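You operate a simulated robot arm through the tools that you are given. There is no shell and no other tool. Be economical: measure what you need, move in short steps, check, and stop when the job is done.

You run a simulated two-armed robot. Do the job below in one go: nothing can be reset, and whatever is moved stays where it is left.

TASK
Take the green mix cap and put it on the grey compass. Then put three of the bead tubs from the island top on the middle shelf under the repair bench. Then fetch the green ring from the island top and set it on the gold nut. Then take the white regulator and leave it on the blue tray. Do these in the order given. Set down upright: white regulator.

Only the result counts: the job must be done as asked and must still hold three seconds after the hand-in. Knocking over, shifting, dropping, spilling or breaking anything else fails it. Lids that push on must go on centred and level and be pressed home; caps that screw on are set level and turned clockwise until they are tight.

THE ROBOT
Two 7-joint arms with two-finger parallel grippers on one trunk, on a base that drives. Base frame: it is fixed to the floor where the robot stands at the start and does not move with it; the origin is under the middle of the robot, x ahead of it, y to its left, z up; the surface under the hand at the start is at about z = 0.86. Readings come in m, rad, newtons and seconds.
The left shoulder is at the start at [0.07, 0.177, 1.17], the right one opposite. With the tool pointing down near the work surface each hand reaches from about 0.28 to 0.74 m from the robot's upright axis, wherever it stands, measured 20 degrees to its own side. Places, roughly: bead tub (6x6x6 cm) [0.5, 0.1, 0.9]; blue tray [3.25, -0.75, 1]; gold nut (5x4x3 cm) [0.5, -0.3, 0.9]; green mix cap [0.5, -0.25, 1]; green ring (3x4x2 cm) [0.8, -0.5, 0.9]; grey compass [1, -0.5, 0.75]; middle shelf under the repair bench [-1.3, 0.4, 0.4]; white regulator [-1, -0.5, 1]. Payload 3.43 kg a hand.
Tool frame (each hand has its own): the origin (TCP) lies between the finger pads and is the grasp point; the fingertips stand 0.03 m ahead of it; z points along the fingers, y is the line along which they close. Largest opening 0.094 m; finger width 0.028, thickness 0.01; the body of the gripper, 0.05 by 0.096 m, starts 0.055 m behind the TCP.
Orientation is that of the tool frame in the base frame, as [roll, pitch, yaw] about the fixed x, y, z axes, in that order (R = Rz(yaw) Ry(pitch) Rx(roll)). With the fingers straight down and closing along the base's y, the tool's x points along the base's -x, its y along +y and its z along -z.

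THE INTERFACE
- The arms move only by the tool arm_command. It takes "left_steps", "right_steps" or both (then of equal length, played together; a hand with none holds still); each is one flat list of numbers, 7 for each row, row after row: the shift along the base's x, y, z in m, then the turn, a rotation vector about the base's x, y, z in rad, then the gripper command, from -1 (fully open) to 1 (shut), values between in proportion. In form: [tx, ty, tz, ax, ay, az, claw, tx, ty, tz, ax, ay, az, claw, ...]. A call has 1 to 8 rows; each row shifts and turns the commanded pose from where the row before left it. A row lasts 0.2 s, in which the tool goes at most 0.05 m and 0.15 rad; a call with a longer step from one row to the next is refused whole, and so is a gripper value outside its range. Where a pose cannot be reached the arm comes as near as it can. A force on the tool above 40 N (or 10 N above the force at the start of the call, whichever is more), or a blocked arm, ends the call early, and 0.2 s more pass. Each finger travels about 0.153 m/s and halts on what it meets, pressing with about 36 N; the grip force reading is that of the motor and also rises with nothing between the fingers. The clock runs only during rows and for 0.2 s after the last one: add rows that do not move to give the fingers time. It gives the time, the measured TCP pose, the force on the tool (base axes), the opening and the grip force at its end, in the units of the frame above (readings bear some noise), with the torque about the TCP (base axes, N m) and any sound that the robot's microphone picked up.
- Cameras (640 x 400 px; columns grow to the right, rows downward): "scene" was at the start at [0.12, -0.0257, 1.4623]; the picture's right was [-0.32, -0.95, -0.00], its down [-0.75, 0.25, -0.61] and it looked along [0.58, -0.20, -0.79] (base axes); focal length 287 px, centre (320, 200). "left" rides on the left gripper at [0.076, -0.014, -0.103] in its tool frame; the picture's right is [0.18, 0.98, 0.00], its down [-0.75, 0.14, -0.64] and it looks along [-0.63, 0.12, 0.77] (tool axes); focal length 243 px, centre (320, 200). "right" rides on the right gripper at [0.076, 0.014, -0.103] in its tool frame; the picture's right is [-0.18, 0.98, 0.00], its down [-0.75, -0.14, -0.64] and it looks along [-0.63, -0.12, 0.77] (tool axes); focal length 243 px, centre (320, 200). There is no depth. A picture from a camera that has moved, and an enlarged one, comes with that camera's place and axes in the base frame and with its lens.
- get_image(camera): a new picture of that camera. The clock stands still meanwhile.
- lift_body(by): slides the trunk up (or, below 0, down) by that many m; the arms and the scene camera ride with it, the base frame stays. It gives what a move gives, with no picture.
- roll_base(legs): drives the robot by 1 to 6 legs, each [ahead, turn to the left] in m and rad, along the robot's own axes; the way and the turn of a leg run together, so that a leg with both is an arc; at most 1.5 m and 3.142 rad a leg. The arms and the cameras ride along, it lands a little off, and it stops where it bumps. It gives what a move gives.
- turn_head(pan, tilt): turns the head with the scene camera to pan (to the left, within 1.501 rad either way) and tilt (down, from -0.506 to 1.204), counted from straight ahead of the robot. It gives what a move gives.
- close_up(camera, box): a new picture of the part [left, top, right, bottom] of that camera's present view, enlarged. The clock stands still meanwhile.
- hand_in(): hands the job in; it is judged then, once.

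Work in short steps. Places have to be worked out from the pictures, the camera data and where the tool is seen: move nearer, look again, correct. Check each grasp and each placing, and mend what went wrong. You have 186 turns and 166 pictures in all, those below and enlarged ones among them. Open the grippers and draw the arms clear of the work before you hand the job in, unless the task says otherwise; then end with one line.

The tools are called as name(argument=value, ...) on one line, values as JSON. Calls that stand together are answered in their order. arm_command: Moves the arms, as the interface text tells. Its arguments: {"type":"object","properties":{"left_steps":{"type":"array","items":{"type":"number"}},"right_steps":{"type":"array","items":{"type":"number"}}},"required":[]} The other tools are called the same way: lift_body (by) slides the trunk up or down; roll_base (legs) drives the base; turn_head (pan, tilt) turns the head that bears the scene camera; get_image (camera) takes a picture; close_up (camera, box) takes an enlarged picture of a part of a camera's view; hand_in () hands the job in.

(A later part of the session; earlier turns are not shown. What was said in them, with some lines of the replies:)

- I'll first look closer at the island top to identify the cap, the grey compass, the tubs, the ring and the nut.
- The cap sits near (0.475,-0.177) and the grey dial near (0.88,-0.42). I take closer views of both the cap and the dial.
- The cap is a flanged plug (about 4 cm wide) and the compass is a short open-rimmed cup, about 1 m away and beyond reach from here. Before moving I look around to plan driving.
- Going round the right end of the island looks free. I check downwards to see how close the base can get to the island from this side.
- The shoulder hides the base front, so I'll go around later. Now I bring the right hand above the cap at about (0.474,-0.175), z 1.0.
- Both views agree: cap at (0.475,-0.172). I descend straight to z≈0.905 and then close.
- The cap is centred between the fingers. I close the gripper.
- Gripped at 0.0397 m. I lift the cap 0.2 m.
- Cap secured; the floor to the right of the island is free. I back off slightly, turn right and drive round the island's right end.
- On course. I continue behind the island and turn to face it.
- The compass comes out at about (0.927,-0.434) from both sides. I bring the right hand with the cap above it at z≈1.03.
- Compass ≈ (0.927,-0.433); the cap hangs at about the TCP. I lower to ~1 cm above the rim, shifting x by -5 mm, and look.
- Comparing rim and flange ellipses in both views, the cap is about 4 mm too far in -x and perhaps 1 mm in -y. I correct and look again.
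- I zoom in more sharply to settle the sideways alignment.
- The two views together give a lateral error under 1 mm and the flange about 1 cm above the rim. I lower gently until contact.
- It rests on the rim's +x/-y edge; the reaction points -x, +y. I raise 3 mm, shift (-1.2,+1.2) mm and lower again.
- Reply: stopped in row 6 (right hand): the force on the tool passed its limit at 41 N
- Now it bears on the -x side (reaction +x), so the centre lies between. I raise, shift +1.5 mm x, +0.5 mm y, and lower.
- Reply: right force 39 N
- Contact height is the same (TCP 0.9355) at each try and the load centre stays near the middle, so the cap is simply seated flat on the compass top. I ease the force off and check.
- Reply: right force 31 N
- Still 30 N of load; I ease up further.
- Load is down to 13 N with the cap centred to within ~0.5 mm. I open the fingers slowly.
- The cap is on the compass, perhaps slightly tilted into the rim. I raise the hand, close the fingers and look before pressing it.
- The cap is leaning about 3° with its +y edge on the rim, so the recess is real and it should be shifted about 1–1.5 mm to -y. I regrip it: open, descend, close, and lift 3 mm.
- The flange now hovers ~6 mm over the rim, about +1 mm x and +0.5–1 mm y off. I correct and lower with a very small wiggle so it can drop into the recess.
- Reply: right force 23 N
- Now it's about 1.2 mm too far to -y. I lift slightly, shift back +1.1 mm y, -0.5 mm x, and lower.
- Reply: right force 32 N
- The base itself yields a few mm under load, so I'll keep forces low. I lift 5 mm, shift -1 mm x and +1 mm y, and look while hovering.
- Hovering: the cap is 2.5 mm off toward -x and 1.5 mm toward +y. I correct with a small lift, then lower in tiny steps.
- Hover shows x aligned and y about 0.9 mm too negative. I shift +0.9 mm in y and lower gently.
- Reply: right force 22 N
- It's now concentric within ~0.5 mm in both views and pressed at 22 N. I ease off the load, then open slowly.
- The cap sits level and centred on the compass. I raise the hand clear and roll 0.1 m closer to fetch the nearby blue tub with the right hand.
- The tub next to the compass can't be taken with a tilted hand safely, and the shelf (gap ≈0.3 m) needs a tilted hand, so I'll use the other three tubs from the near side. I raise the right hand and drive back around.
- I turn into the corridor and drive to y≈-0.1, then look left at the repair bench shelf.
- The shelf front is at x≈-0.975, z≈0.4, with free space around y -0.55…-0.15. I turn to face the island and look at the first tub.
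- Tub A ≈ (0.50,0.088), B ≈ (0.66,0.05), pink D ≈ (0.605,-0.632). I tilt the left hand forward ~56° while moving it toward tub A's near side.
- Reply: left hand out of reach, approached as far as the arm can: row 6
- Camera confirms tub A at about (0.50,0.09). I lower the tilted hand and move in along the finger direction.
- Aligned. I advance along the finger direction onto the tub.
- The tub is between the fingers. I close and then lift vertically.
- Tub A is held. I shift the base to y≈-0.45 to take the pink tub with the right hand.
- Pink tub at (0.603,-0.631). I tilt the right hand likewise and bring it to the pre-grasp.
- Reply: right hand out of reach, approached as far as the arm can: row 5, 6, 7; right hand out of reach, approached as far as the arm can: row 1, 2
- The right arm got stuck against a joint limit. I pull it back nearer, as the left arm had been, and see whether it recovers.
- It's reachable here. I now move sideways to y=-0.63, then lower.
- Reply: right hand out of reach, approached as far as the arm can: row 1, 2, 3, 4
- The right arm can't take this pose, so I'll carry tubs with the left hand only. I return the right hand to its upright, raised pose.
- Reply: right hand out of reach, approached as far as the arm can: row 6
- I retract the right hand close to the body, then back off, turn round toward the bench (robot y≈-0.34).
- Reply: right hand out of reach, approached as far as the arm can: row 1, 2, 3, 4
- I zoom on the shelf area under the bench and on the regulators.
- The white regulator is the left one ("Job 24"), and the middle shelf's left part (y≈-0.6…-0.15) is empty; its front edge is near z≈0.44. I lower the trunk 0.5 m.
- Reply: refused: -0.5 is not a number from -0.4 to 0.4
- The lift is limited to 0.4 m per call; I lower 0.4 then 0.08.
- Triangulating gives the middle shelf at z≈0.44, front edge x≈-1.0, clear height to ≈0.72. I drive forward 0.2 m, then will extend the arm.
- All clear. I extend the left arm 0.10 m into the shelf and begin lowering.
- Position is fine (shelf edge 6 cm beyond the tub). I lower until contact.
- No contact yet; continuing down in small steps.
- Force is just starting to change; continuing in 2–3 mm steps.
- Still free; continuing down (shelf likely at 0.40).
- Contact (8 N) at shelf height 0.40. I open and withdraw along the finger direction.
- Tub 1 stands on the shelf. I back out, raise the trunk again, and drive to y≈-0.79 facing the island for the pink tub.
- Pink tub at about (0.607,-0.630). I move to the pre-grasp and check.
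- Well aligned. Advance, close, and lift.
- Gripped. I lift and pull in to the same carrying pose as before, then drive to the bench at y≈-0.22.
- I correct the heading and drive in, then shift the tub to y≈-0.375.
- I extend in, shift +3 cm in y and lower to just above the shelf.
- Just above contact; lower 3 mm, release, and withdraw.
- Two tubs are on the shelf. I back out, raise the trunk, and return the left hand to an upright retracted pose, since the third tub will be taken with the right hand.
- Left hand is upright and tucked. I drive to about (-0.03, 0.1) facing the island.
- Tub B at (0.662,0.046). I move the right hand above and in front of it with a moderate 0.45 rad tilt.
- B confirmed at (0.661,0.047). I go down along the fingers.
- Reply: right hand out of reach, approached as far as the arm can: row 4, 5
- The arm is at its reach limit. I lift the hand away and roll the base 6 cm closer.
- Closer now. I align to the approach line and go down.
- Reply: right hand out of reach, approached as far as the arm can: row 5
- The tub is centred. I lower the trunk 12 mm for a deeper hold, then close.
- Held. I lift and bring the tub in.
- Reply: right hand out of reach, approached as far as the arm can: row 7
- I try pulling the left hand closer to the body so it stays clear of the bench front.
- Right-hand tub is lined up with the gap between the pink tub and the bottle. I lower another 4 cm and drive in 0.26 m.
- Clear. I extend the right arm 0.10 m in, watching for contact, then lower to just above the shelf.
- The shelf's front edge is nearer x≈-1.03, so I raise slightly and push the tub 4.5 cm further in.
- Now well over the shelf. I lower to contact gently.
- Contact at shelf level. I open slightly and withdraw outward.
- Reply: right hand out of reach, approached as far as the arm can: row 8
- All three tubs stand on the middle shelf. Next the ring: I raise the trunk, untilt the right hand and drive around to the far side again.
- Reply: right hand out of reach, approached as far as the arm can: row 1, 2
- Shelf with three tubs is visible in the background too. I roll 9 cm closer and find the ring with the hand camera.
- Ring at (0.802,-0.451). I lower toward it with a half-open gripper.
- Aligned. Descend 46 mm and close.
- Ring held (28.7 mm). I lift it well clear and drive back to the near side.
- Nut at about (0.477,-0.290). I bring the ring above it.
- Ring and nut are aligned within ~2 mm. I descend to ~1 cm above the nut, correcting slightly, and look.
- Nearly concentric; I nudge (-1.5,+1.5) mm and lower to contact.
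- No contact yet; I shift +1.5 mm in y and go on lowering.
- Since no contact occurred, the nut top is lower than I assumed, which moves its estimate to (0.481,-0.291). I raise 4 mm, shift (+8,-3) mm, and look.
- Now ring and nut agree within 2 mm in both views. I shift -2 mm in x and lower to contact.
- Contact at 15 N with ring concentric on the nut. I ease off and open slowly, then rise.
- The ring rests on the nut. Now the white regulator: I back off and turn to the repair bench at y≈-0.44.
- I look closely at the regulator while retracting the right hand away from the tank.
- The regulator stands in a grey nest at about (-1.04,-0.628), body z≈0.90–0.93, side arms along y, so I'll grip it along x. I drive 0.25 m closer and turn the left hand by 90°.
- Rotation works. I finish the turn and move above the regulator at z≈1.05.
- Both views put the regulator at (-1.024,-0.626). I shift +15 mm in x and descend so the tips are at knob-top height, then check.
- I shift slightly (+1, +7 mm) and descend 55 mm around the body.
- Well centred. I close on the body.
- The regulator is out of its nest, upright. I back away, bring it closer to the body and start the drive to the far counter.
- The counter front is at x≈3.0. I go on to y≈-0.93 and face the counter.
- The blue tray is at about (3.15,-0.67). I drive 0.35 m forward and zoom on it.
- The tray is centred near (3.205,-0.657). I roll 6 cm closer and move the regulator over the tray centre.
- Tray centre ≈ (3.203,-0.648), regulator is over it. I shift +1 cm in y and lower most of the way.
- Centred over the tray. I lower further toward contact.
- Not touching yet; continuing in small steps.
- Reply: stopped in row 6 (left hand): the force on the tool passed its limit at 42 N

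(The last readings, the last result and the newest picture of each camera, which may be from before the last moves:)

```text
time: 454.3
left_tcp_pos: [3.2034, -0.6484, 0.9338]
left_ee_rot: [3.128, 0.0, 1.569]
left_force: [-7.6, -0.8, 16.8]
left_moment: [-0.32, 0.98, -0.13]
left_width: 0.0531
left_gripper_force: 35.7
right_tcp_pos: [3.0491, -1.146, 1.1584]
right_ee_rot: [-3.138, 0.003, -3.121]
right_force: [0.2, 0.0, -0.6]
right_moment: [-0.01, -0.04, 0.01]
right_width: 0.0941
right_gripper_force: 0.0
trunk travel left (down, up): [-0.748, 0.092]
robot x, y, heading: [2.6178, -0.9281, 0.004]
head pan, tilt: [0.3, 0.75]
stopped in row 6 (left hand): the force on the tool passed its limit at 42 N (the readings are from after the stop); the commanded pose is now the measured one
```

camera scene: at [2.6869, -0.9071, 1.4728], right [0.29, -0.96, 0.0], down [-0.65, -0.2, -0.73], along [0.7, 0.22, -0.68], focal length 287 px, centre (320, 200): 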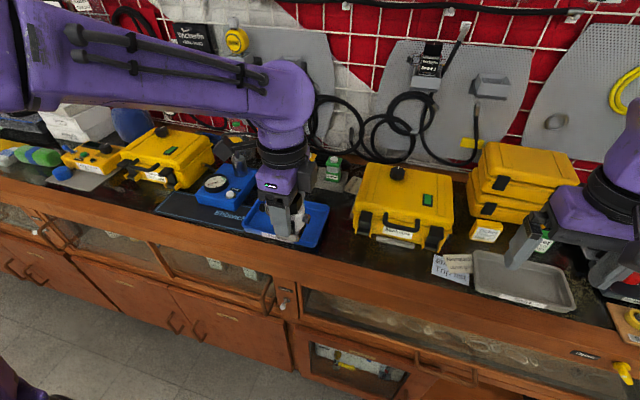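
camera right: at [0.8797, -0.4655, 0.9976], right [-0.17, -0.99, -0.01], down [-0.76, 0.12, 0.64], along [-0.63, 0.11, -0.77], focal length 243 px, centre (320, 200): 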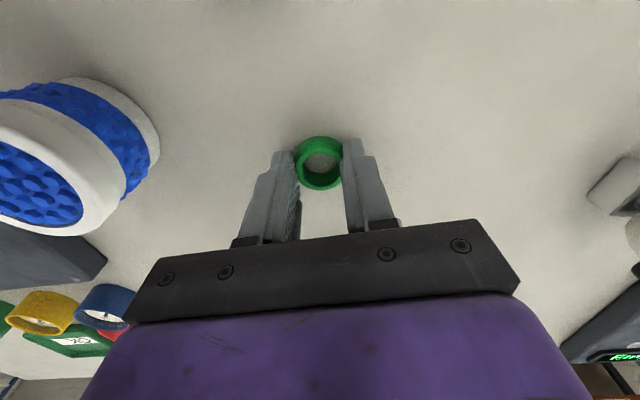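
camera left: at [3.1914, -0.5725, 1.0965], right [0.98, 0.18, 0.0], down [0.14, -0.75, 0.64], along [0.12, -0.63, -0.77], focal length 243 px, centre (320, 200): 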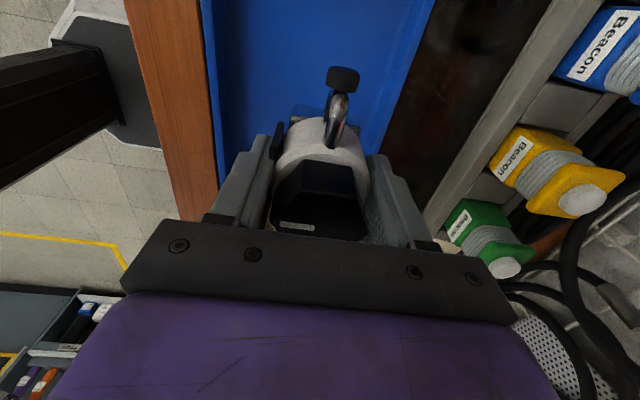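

Contact made. I relax the load, level the hand (+0.013 rad about y) and check force.

arm_command(left_steps=[0, 0, 0.0015, 0, 0.013, 0, 1, 0, 0, 0, 0, 0, 0, 1])

close_up(camera="scene", box=[240, 170, 330, 250])

```text
time: 454.9
left_tcp_pos: [3.2069, -0.6481, 0.9333]
left_ee_rot: [-3.141, 0.0, 1.568]
left_force: [-5.2, -1.7, 8.3]
left_moment: [-0.32, 0.1, -0.11]
left_width: 0.0533
left_gripper_force: 36.1
right_tcp_pos: [3.052, -1.1456, 1.158]
right_ee_rot: [-3.138, 0.003, -3.12]
right_force: [-0.2, -0.2, -0.2]
right_moment: [-0.03, -0.03, 0.0]
right_width: 0.0937
right_gripper_force: 0.1
trunk travel left (down, up): [-0.748, 0.092]
robot x, y, heading: [2.6185, -0.9324, -0.001]
head pan, tilt: [0.3, 0.75]
```

```text
5.00 times, centred on (285, 210) of scene
camera zoom: at [2.7429, -0.9081, 1.4731], right [0.3, -0.96, 0.0], down [-0.65, -0.2, -0.73], along [0.7, 0.22, -0.68], focal length 1436 px, centre (495, 150)
```

zoom: 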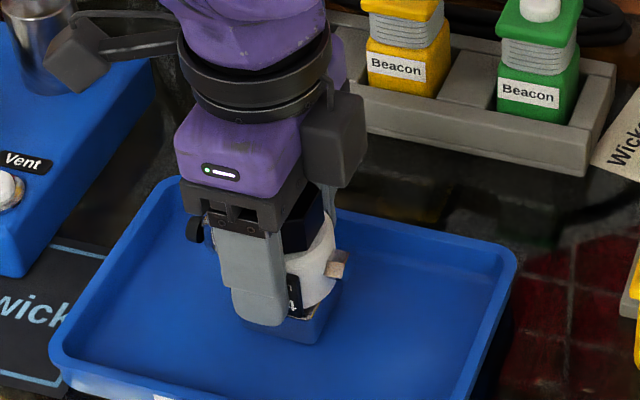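

Resting on the tray floor, upright. I open slowly and then rise straight up.

arm_command(left_steps=[0, 0, 0.001, 0, 0, 0, 1, 0, 0, 0, 0, 0, 0, -0.1, 0, 0, 0, 0, 0, 0, -0.3, 0, 0, 0, 0, 0, 0, -0.6, 0, 0, 0, 0, 0, 0, -0.6])

close_up(camera="scene", box=[240, 170, 330, 250])

```text
time: 456.1
left_tcp_pos: [3.2083, -0.647, 0.9328]
left_ee_rot: [-3.137, 0.0, 1.571]
left_force: [0.3, -0.4, 0.0]
left_moment: [0.02, 0.01, -0.06]
left_width: 0.0752
left_gripper_force: 0.0
right_tcp_pos: [3.0551, -1.1455, 1.1577]
right_ee_rot: [-3.138, -0.002, -3.121]
right_force: [0.4, -0.6, -0.5]
right_moment: [0.01, 0.0, -0.02]
right_width: 0.0937
right_gripper_force: 0.0
trunk travel left (down, up): [-0.748, 0.092]
robot x, y, heading: [2.6193, -0.9228, -0.006]
head pan, tilt: [0.3, 0.75]
```

```text
5.00 times, centred on (285, 210) of scene
camera zoom: at [2.7462, -0.9071, 1.4729], right [0.3, -0.96, 0.0], down [-0.65, -0.2, -0.73], along [0.7, 0.22, -0.68], focal length 1436 px, centre (495, 150)
```

zoom: 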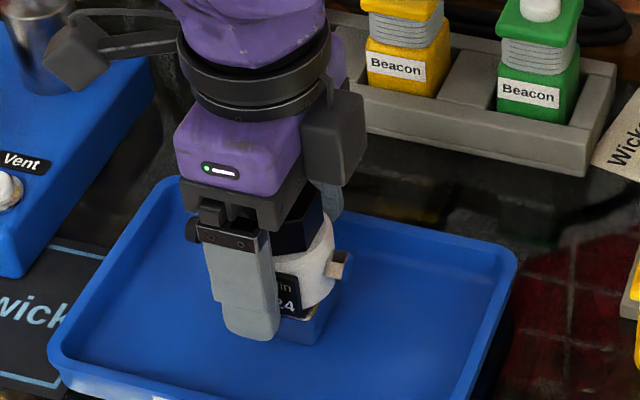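

Released and standing. I rise straight up, then back away.

arm_command(left_steps=[0, 0, 0.02, 0, 0, 0, -0.6, 0, 0, 0.04, 0, 0, 0, -0.6, 0, 0, 0.045, 0, 0, 0, -0.6, 0, 0, 0.045, 0, 0, 0, -1, 0, 0, 0.045, 0, 0, 0, -1, 0, 0, 0.03, 0, 0, 0, -1])

roll_base(legs=[[-0.35, 0]])

turn_head(pan=0.1, tilt=0.5)

get_image(camera="scene")

```text
time: 457.5
left_tcp_pos: [3.2078, -0.6495, 1.159]
left_ee_rot: [-3.138, 0.0, 1.569]
left_force: [0.6, -0.1, 0.2]
left_moment: [-0.02, -0.02, -0.01]
left_width: 0.0941
left_gripper_force: 0.2
right_tcp_pos: [3.053, -1.1454, 1.1578]
right_ee_rot: [-3.137, 0.0, -3.121]
right_force: [-0.2, -0.3, 0.4]
right_moment: [0.03, 0.0, -0.01]
right_width: 0.0941
right_gripper_force: 0.0
trunk travel left (down, up): [-0.748, 0.092]
robot x, y, heading: [2.6136, -0.9289, 0.001]
head pan, tilt: [0.3, 0.75]
```

```text
time: 459.8
left_tcp_pos: [2.8554, -0.6461, 1.1587]
left_ee_rot: [-3.138, -0.001, 1.578]
left_force: [0.5, -0.2, 0.0]
left_moment: [0.0, 0.02, -0.01]
left_width: 0.0941
left_gripper_force: 0.0
right_tcp_pos: [2.7034, -1.1428, 1.1563]
right_ee_rot: [-3.138, 0.0, -3.115]
right_force: [0.3, 0.6, 0.3]
right_moment: [0.03, -0.03, 0.02]
right_width: 0.0938
right_gripper_force: 0.0
trunk travel left (down, up): [-0.748, 0.092]
robot x, y, heading: [2.2661, -0.93, 0.007]
head pan, tilt: [0.3, 0.75]
```

```text
time: 460.6
left_tcp_pos: [2.853, -0.646, 1.1588]
left_ee_rot: [-3.141, 0.0, 1.578]
left_force: [-0.6, -1.2, -0.2]
left_moment: [0.0, 0.03, 0.02]
left_width: 0.094
left_gripper_force: 0.0
right_tcp_pos: [2.7029, -1.1441, 1.158]
right_ee_rot: [-3.141, 0.0, -3.115]
right_force: [0.1, -0.9, -0.1]
right_moment: [0.03, -0.01, -0.01]
right_width: 0.0942
right_gripper_force: 0.0
trunk travel left (down, up): [-0.748, 0.092]
robot x, y, heading: [2.2644, -0.9325, 0.006]
head pan, tilt: [0.099, 0.499]
```

```text
31 pictures are left
camera scene: at [2.4043, -0.923, 1.4949], right [0.11, -0.99, 0.0], down [-0.48, -0.05, -0.88], along [0.87, 0.09, -0.48], focal length 287 px, centre (320, 200)
```

scene: 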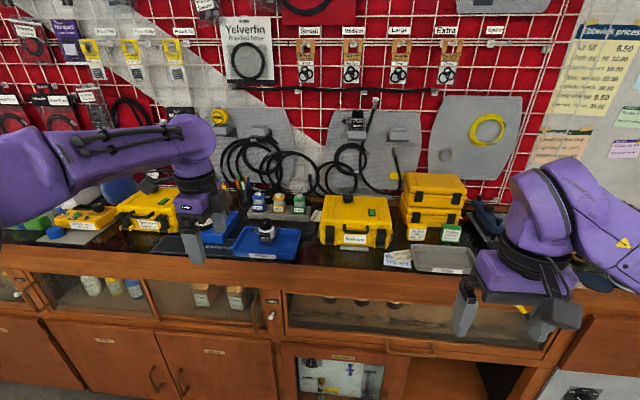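

All four parts are done, the grippers are open and the arms are clear. The regulator stands upright in the blue tray, so I hand in.

hand_in()

```text
The job is handed in.
```

I did all four jobs in the order given and handed in: the mix cap sits on the grey compass, three bead tubs are on the middle shelf, the green ring rests on the gold nut, and the white regulator stands upright in the blue tray.
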